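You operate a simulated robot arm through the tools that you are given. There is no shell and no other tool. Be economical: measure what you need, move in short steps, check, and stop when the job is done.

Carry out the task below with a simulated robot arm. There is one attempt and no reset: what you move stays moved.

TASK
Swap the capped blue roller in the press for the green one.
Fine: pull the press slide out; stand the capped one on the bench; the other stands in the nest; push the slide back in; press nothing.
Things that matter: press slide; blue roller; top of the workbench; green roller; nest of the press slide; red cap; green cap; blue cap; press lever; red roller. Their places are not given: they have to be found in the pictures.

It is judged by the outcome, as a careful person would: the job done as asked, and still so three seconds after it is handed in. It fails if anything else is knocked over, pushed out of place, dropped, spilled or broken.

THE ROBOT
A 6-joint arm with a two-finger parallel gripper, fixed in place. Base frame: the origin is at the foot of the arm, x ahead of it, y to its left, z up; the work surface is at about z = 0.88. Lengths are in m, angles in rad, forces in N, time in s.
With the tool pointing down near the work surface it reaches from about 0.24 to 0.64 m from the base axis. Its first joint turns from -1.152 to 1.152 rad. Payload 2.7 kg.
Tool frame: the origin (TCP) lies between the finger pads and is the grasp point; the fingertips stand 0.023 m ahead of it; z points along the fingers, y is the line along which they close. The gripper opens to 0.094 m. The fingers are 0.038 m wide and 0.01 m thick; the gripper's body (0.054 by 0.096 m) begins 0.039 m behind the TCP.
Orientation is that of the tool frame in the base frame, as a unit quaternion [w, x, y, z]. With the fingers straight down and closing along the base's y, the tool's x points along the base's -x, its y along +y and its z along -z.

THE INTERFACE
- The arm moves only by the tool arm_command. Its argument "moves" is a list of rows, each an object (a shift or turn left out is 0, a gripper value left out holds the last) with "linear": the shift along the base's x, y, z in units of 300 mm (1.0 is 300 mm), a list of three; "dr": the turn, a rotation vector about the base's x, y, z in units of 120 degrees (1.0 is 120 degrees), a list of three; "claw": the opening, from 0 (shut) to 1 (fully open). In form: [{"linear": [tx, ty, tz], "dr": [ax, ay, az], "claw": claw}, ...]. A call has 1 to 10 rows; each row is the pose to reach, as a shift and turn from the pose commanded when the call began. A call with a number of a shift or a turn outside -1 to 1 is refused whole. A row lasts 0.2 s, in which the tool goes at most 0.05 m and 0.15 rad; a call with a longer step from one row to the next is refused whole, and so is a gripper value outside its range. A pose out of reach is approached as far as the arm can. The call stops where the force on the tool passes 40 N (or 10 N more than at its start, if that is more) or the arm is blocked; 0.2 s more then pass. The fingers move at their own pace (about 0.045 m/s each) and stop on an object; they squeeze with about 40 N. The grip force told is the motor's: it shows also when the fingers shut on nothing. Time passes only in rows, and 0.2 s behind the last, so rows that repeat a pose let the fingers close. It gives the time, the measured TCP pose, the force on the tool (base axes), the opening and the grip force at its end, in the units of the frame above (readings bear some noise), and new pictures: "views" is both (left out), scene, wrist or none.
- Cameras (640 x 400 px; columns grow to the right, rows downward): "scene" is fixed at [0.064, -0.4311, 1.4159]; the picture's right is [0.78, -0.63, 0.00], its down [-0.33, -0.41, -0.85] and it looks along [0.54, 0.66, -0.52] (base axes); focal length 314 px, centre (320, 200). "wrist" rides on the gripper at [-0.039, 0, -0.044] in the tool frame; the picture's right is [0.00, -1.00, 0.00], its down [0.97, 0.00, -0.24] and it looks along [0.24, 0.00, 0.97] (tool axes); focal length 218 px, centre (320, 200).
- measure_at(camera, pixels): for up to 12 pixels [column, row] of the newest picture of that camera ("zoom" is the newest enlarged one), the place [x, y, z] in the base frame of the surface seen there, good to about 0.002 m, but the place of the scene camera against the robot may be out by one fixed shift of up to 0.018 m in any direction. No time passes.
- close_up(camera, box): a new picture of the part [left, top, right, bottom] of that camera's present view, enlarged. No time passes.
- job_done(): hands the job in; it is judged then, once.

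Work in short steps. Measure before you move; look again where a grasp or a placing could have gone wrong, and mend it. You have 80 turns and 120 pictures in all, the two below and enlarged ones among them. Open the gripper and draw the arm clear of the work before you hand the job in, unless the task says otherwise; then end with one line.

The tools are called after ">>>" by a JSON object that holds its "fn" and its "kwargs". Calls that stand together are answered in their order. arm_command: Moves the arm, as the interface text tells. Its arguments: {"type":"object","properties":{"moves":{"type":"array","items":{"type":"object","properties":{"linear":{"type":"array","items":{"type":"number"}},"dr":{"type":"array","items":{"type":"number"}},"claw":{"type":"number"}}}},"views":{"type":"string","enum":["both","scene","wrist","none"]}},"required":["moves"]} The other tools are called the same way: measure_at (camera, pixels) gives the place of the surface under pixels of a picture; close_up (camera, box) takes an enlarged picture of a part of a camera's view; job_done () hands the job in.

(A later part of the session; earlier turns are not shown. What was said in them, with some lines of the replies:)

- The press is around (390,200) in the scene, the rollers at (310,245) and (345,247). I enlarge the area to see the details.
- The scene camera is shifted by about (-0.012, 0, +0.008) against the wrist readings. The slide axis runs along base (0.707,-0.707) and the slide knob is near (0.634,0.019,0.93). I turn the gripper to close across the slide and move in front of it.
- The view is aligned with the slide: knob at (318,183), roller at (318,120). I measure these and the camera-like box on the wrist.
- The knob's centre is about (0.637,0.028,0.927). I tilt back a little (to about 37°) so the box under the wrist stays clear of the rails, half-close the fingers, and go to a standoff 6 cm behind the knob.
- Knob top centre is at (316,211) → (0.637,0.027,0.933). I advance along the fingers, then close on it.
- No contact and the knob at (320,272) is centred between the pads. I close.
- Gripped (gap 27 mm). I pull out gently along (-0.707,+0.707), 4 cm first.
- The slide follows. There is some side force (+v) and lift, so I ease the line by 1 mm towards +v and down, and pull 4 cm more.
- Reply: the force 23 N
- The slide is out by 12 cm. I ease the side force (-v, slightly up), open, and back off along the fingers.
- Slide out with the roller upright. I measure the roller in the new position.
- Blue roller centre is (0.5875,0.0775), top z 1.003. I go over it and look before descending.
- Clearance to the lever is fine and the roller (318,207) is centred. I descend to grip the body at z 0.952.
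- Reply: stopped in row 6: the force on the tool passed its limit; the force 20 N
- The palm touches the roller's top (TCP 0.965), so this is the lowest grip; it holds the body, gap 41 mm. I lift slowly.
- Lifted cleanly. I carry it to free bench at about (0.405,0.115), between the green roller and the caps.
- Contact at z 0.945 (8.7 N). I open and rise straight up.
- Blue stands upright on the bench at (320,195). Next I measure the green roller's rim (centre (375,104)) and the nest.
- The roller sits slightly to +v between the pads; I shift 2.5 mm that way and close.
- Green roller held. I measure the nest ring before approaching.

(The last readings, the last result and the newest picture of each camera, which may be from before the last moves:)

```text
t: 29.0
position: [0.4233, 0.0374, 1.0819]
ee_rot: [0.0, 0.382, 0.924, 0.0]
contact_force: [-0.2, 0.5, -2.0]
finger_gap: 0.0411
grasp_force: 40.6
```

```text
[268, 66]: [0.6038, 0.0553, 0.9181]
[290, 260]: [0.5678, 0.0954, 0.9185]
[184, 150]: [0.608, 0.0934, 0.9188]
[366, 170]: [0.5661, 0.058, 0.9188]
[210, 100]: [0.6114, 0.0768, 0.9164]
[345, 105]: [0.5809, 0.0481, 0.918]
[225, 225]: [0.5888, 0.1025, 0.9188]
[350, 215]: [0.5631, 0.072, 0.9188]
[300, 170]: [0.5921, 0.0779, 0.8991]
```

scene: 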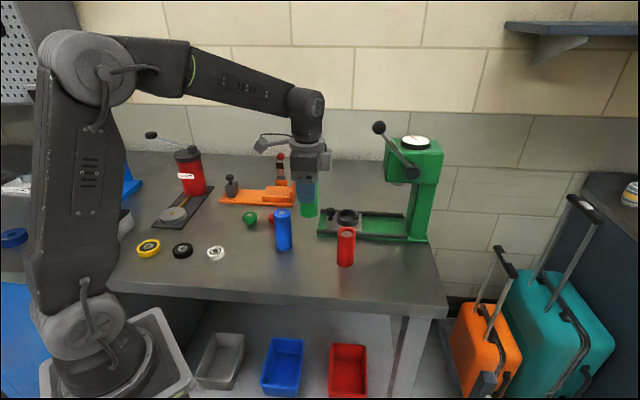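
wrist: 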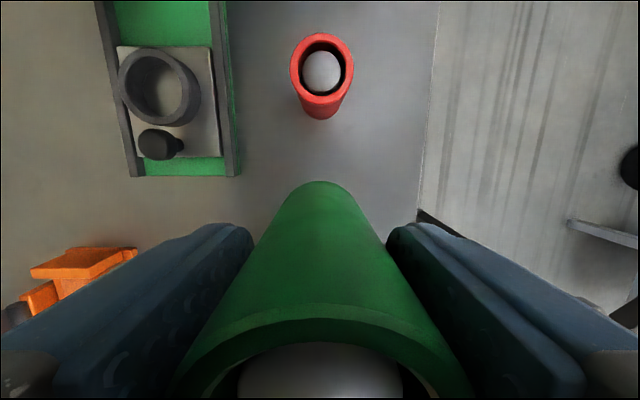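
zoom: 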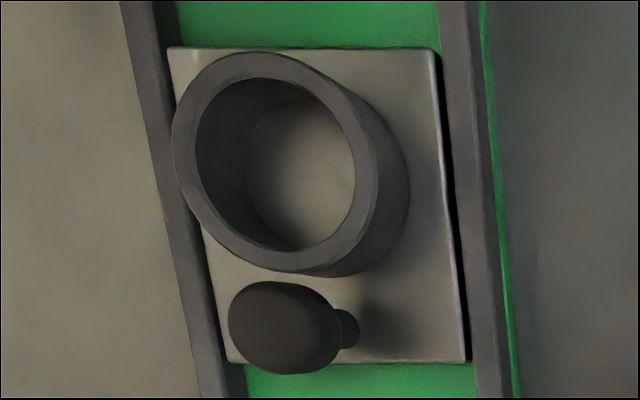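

Nest centre ≈ (0.5866,0.076), bottom z 0.899, ring top 0.919. I carry the roller over the nest.

>>> {"fn": "arm_command", "kwargs": {"moves": [{"linear": [0.13, 0.03, 0.02]}, {"linear": [0.27, 0.06, 0.02]}, {"linear": [0.41, 0.1, 0.02]}, {"linear": [0.5, 0.12, 0.02]}, {"linear": [0.54, 0.13, 0.0]}, {"linear": [0.54, 0.13, -0.1]}, {"linear": [0.54, 0.13, -0.2]}, {"linear": [0.54, 0.13, -0.2]}]}}

```text
t: 30.8
position: [0.5866, 0.0744, 1.0227]
ee_rot: [0.0, 0.383, 0.924, 0.0]
contact_force: [-0.6, 0.1, -2.6]
finger_gap: 0.0412
grasp_force: 40.0
```

scene: 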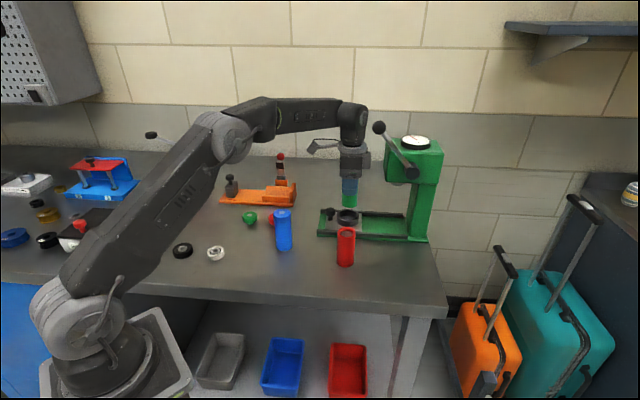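
wrist: 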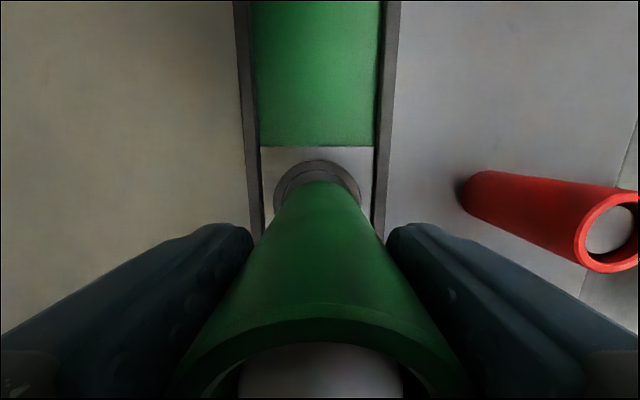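

>>> {"fn": "arm_command", "kwargs": {"moves": [{"linear": [0.002, 0.004, -0.06]}, {"linear": [0.002, 0.004, -0.107]}, {"linear": [0.002, 0.004, -0.107]}], "views": "wrist"}}

>>> {"fn": "close_up", "kwargs": {"camera": "scene", "box": [310, 170, 400, 250]}}

```text
t: 31.6
position: [0.5856, 0.0775, 0.991]
ee_rot: [0.0, 0.383, 0.924, 0.0]
contact_force: [-0.2, -1.2, -2.3]
finger_gap: 0.0413
grasp_force: 40.2
```

wrist: 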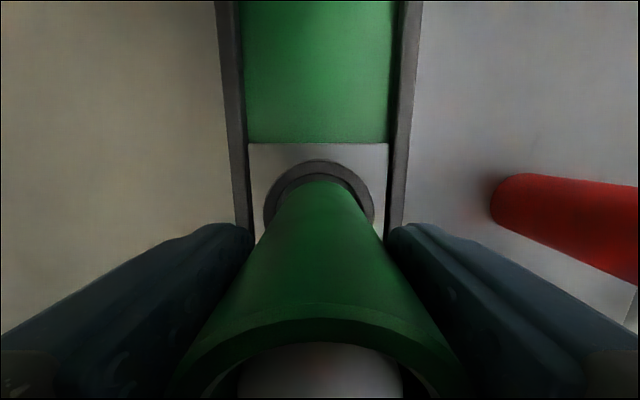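

```text
5.00 times, centred on (355, 210) of scene
```

zoom: 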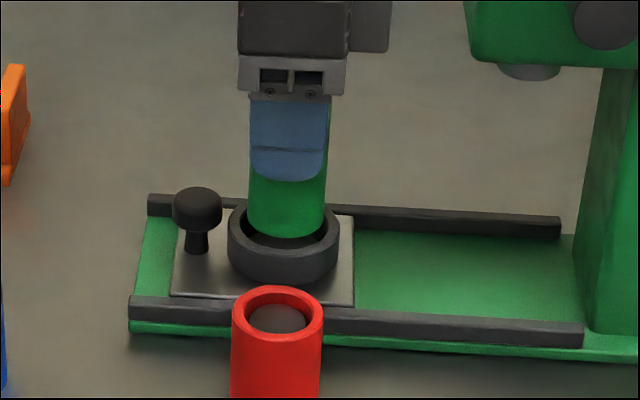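

The roller's bottom is centred over the ring. I lower it in small steps.

>>> {"fn": "arm_command", "kwargs": {"moves": [{"linear": [0, 0, -0.02]}, {"linear": [0, 0, -0.035]}, {"linear": [0, 0, -0.05]}, {"linear": [0, 0, -0.06]}, {"linear": [0, 0, -0.07]}], "views": "wrist"}}

```text
t: 32.8
position: [0.5876, 0.0773, 0.9687]
ee_rot: [0.0, 0.383, 0.924, -0.001]
contact_force: [0.1, -0.2, -2.5]
finger_gap: 0.041
grasp_force: 39.6
```

wrist: 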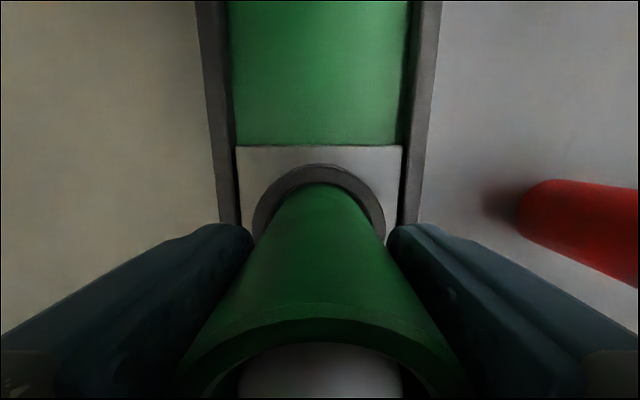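

Inside the ring with no contact. Down to the floor in 1 mm steps.

>>> {"fn": "arm_command", "kwargs": {"moves": [{"linear": [0, 0, -0.004]}, {"linear": [0, 0, -0.007]}, {"linear": [0, 0, -0.01]}], "views": "none"}}

```text
t: 33.6
position: [0.5882, 0.0769, 0.9656]
ee_rot: [0.001, 0.383, 0.924, 0.0]
contact_force: [0.1, -0.2, -1.3]
finger_gap: 0.0411
grasp_force: 39.8
```

>>> {"fn": "arm_command", "kwargs": {"moves": [{"linear": [0, 0, -0.003]}, {"linear": [0, 0, -0.005]}], "views": "none"}}

```text
t: 34.2
position: [0.5875, 0.0762, 0.965]
ee_rot: [0.0, 0.383, 0.924, 0.001]
contact_force: [-1.9, -0.6, 3.5]
finger_gap: 0.0412
grasp_force: 39.5
```

The roller touches the nest floor. I open (fingers stay above the ring) and rise straight up.

>>> {"fn": "arm_command", "kwargs": {"moves": [{"linear": [0, 0, 0], "claw": 0.55}, {"linear": [0, 0, 0], "claw": 0.65}, {"linear": [0, 0, 0], "claw": 0.75}, {"linear": [0, 0, 0], "claw": 0.75}, {"linear": [0, 0, 0.06]}, {"linear": [0, 0, 0.16]}, {"linear": [0, 0, 0.3]}, {"linear": [0, 0, 0.42]}]}}

```text
t: 36.0
position: [0.5845, 0.0765, 1.0898]
ee_rot: [0.0, 0.382, 0.924, 0.0]
contact_force: [-0.5, 0.8, -0.1]
finger_gap: 0.0706
grasp_force: 0.1
```

scene: 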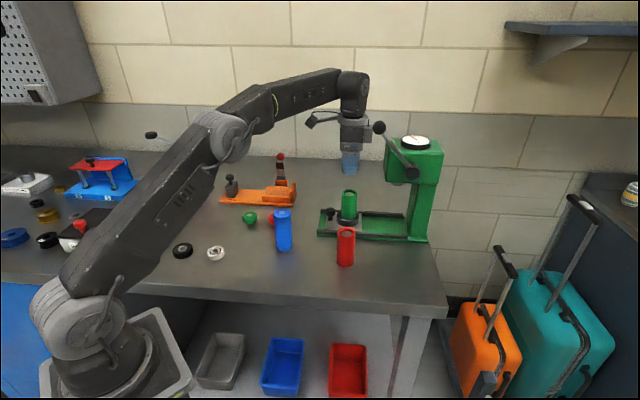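
wrist: 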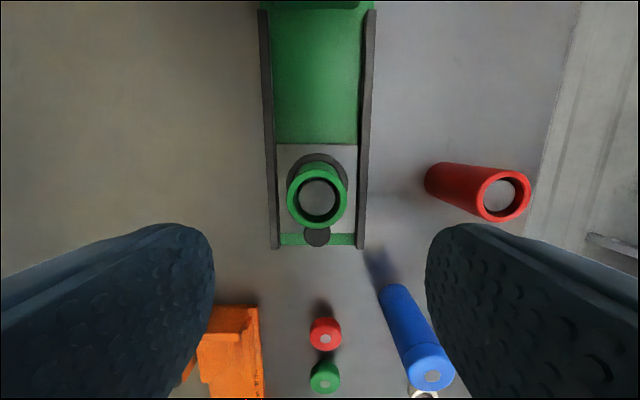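

Green roller stands in the nest. I retract, tilt as before, and return to the standoff behind the knob.

>>> {"fn": "arm_command", "kwargs": {"moves": [{"linear": [-0.1, 0.1, 0.05], "claw": 0.55}, {"linear": [-0.2, 0.2, 0.1]}, {"linear": [-0.212, 0.22, 0.08], "dr": [-0.044, -0.044, 0]}, {"linear": [-0.212, 0.22, 0.02], "dr": [-0.088, -0.088, 0]}, {"linear": [-0.212, 0.22, -0.06], "dr": [-0.132, -0.132, 0]}, {"linear": [-0.212, 0.22, -0.15], "dr": [-0.176, -0.176, 0]}, {"linear": [-0.212, 0.22, -0.25], "dr": [-0.221, -0.221, 0]}, {"linear": [-0.212, 0.22, -0.344], "dr": [-0.221, -0.221, 0]}, {"linear": [-0.212, 0.22, -0.344], "dr": [-0.221, -0.221, 0]}]}}

```text
t: 38.0
position: [0.5239, 0.1415, 0.9869]
ee_rot: [0.297, 0.362, 0.875, -0.123]
contact_force: [0.8, 1.6, -0.2]
finger_gap: 0.0516
grasp_force: 0.1
```

scene: 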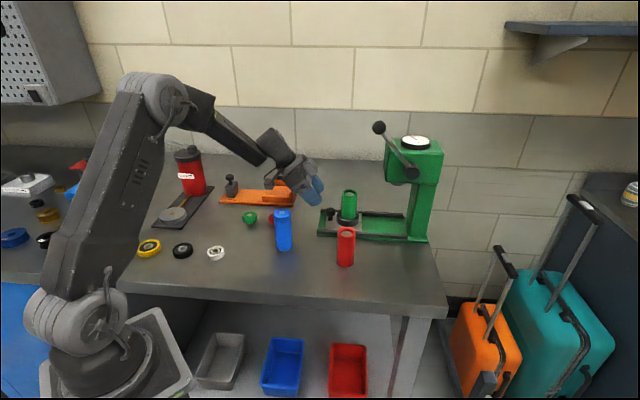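
wrist: 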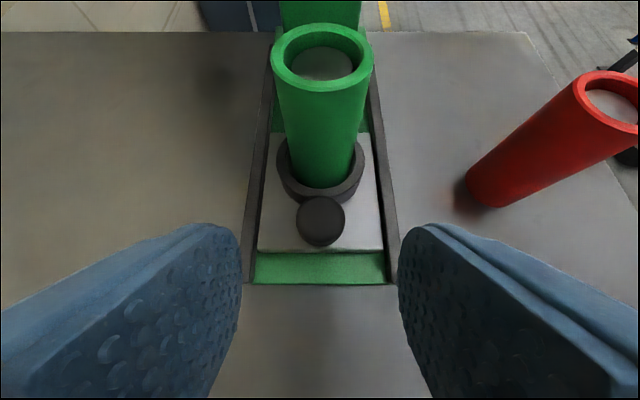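

Knob at (320,222), centred. I advance and grip it.

>>> {"fn": "arm_command", "kwargs": {"moves": [{"linear": [0.029, -0.029, -0.053]}, {"linear": [0.056, -0.056, -0.105]}, {"linear": [0.08, -0.08, -0.157]}, {"linear": [0.08, -0.08, -0.157]}], "views": "wrist"}}

>>> {"fn": "arm_command", "kwargs": {"moves": [{"claw": 0.1}, {"claw": 0.1}, {"claw": 0.1}, {"claw": 0.1}], "views": "wrist"}}

```text
t: 39.0
position: [0.5489, 0.12, 0.938]
ee_rot: [0.297, 0.361, 0.875, -0.123]
contact_force: [0.3, 0.6, 0.3]
finger_gap: 0.0515
grasp_force: 0.0
```

wrist: 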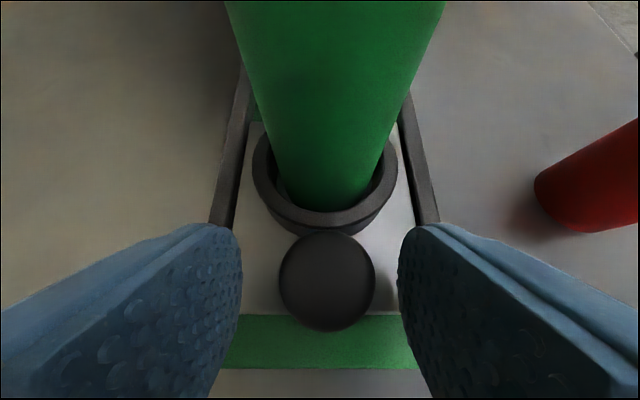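

```text
t: 40.0
position: [0.5474, 0.1189, 0.9374]
ee_rot: [0.296, 0.364, 0.874, -0.125]
contact_force: [-13.7, -14.1, 4.0]
finger_gap: 0.0273
grasp_force: 45.0
```

wrist: 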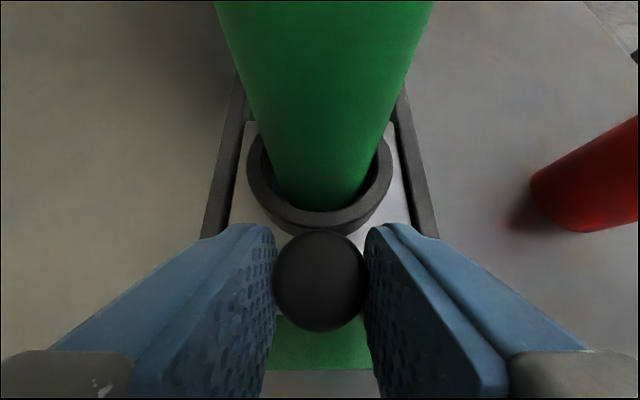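

Gripped. I ease the side force and push in, first 8 cm.

>>> {"fn": "arm_command", "kwargs": {"moves": [{"linear": [-0.003, -0.003, 0]}, {"linear": [0.027, -0.034, 0]}, {"linear": [0.057, -0.065, 0]}, {"linear": [0.087, -0.096, 0]}, {"linear": [0.117, -0.126, 0]}, {"linear": [0.147, -0.157, 0]}, {"linear": [0.183, -0.193, 0]}]}}

```text
t: 41.6
position: [0.6019, 0.0625, 0.9386]
ee_rot: [0.297, 0.362, 0.875, -0.123]
contact_force: [-0.1, 1.5, -14.1]
finger_gap: 0.0275
grasp_force: 44.7
```

scene: 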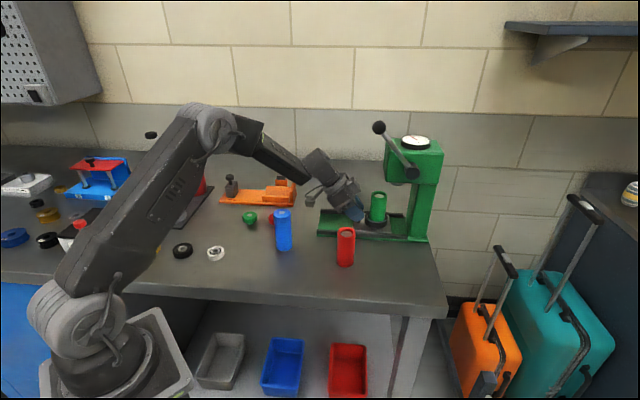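
wrist: 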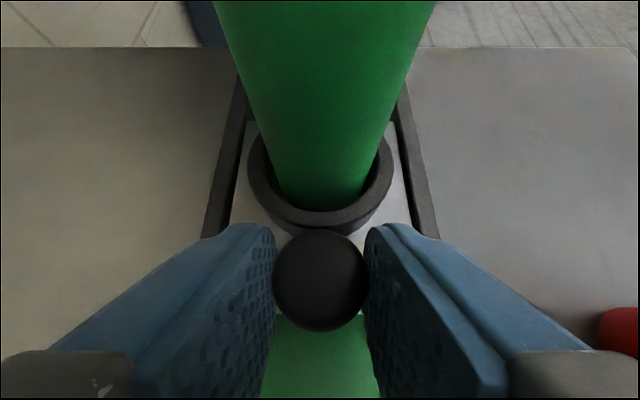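

>>> {"fn": "arm_command", "kwargs": {"moves": [{"linear": [0.024, -0.024, -0.003]}, {"linear": [0.047, -0.048, -0.003]}, {"linear": [0.071, -0.072, -0.003]}, {"linear": [0.083, -0.084, -0.003]}, {"linear": [0.092, -0.093, -0.003]}]}}

```text
t: 42.8
position: [0.6306, 0.0342, 0.9379]
ee_rot: [0.297, 0.361, 0.876, -0.122]
contact_force: [13.1, 11.5, -19.3]
finger_gap: 0.0274
grasp_force: 44.9
```

scene: 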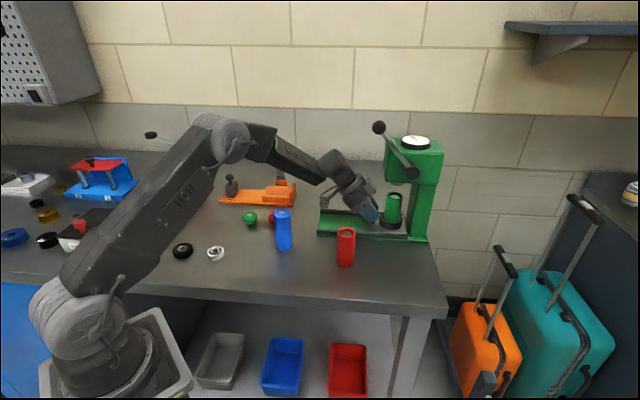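
wrist: 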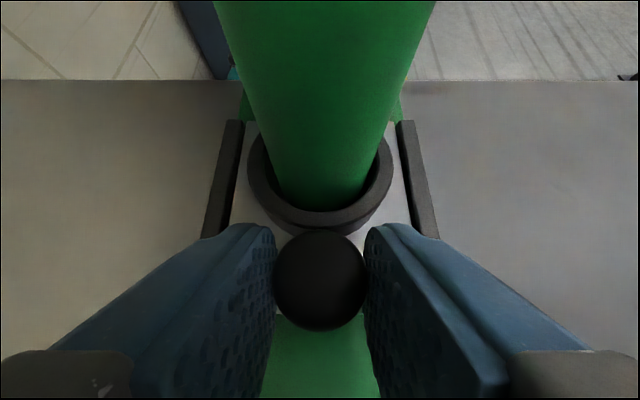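

No stop felt yet, and the knob sits 2–3 mm differently in the pads than before; I ease the side force and push in 1 mm steps.

>>> {"fn": "arm_command", "kwargs": {"moves": [{"linear": [0.003, 0.003, -0.004]}, {"linear": [0.0054, 0.0006, -0.004]}, {"linear": [0.0078, -0.0018, -0.004]}, {"linear": [0.0102, -0.0042, -0.004]}], "views": "wrist"}}

```text
t: 43.8
position: [0.6322, 0.0341, 0.9384]
ee_rot: [0.295, 0.363, 0.875, -0.125]
contact_force: [-23.4, 16.8, -1.9]
finger_gap: 0.0275
grasp_force: 44.8
```

wrist: 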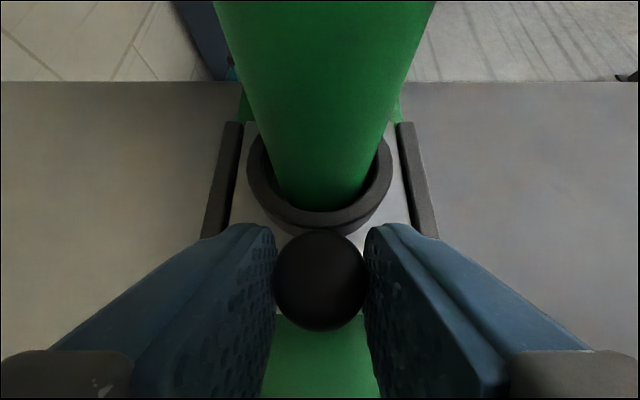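

A firm -u reaction of 28 N: the slide is at its stop. I ease off 2 mm, open and back away along the fingers.

>>> {"fn": "arm_command", "kwargs": {"moves": [{"linear": [-0.004, 0.004, 0]}, {"linear": [-0.005, 0.005, 0]}, {"linear": [-0.005, 0.005, 0], "claw": 0.55}, {"linear": [-0.005, 0.005, 0], "claw": 0.55}, {"linear": [-0.005, 0.005, 0], "claw": 0.55}, {"linear": [-0.04, 0.04, 0.06]}, {"linear": [-0.085, 0.085, 0.14]}, {"linear": [-0.14, 0.14, 0.24]}, {"linear": [-0.22, 0.22, 0.34]}, {"linear": [-0.3, 0.3, 0.44]}]}}

```text
t: 46.0
position: [0.5428, 0.1203, 1.0683]
ee_rot: [0.297, 0.362, 0.875, -0.124]
contact_force: [0.5, 0.2, 0.1]
finger_gap: 0.0518
grasp_force: 0.0
```

scene: 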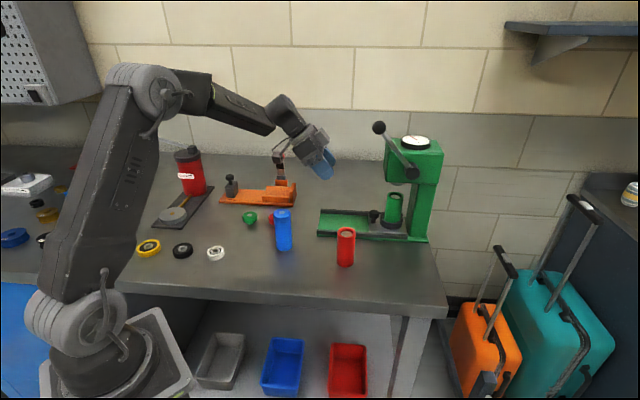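
wrist: 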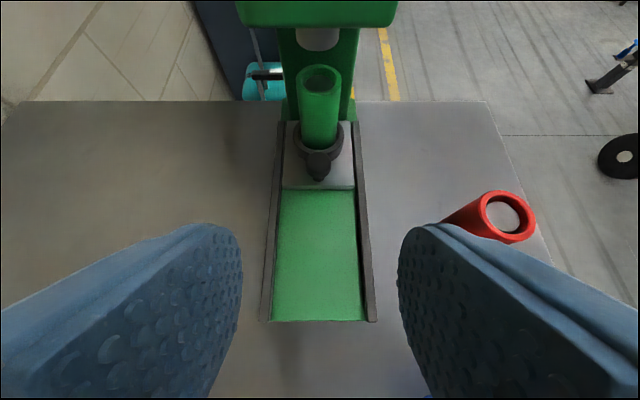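

The slide is home with the green roller upright. I raise straight up, open fully and check the scene.

>>> {"fn": "arm_command", "kwargs": {"moves": [{"linear": [0, 0, 0.12], "claw": 1}, {"linear": [0, 0, 0.25]}, {"linear": [-0.05, 0.02, 0.33], "dr": [0.06, 0.06, 0]}, {"linear": [-0.1, 0.02, 0.38], "dr": [0.11, 0.11, 0]}, {"linear": [-0.2, 0.02, 0.4], "dr": [0.165, 0.165, 0]}, {"linear": [-0.3, 0.02, 0.4], "dr": [0.22, 0.22, 0]}]}}

>>> {"fn": "close_up", "kwargs": {"camera": "scene", "box": [220, 120, 450, 270]}}

```text
refused: row 3 steps farther than a row can; nothing moved
```

```text
2.67 times, centred on (335, 195) of scene
```

zoom: 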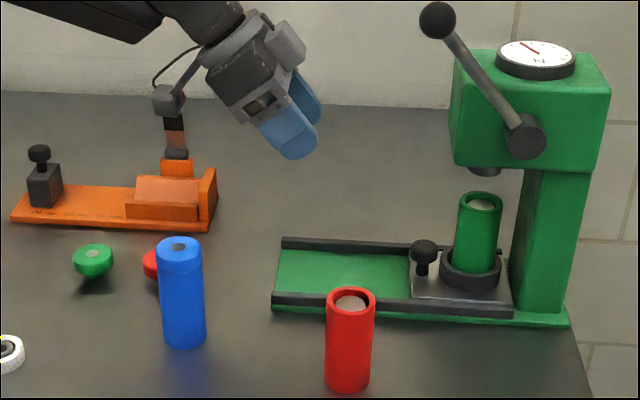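

>>> {"fn": "arm_command", "kwargs": {"moves": [{"linear": [0, 0, 0.12], "claw": 1}, {"linear": [0, 0, 0.25]}, {"linear": [0, 0, 0.35], "dr": [0.045, 0.045, 0]}, {"linear": [-0.05, 0.02, 0.4], "dr": [0.09, 0.09, 0]}, {"linear": [-0.12, 0.02, 0.4], "dr": [0.135, 0.135, 0]}, {"linear": [-0.2, 0.02, 0.4], "dr": [0.18, 0.18, 0]}, {"linear": [-0.3, 0.02, 0.4], "dr": [0.22, 0.22, 0]}, {"linear": [-0.3, 0.02, 0.4], "dr": [0.22, 0.22, 0]}]}}

>>> {"fn": "close_up", "kwargs": {"camera": "scene", "box": [220, 120, 450, 270]}}

```text
t: 47.8
position: [0.4527, 0.1277, 1.1896]
ee_rot: [0.001, 0.383, 0.924, 0.0]
contact_force: [-1.1, -0.8, -0.3]
finger_gap: 0.0941
grasp_force: 0.1
```

scene: 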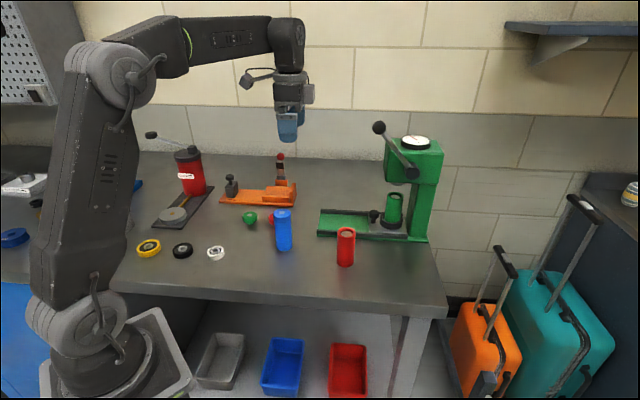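
wrist: 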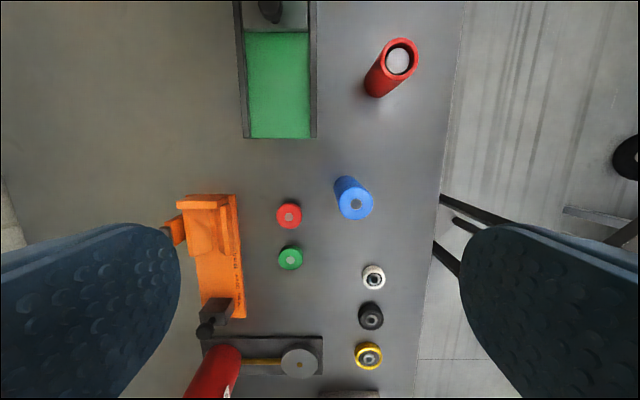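

```text
2.67 times, centred on (335, 195) of scene
```

zoom: 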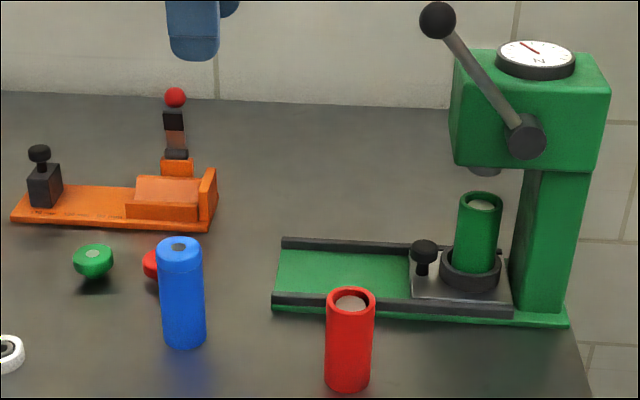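

Green stands in the nest, the slide is in, blue stands capped on the bench, nothing else has moved, and the arm is clear with the gripper open.

>>> {"fn": "job_done", "kwargs": {}}

```text
The job is handed in.
```

The swap is done: the green roller stands in the nest with the slide pushed fully back in, the capped blue roller stands on the bench, and nothing was pressed.
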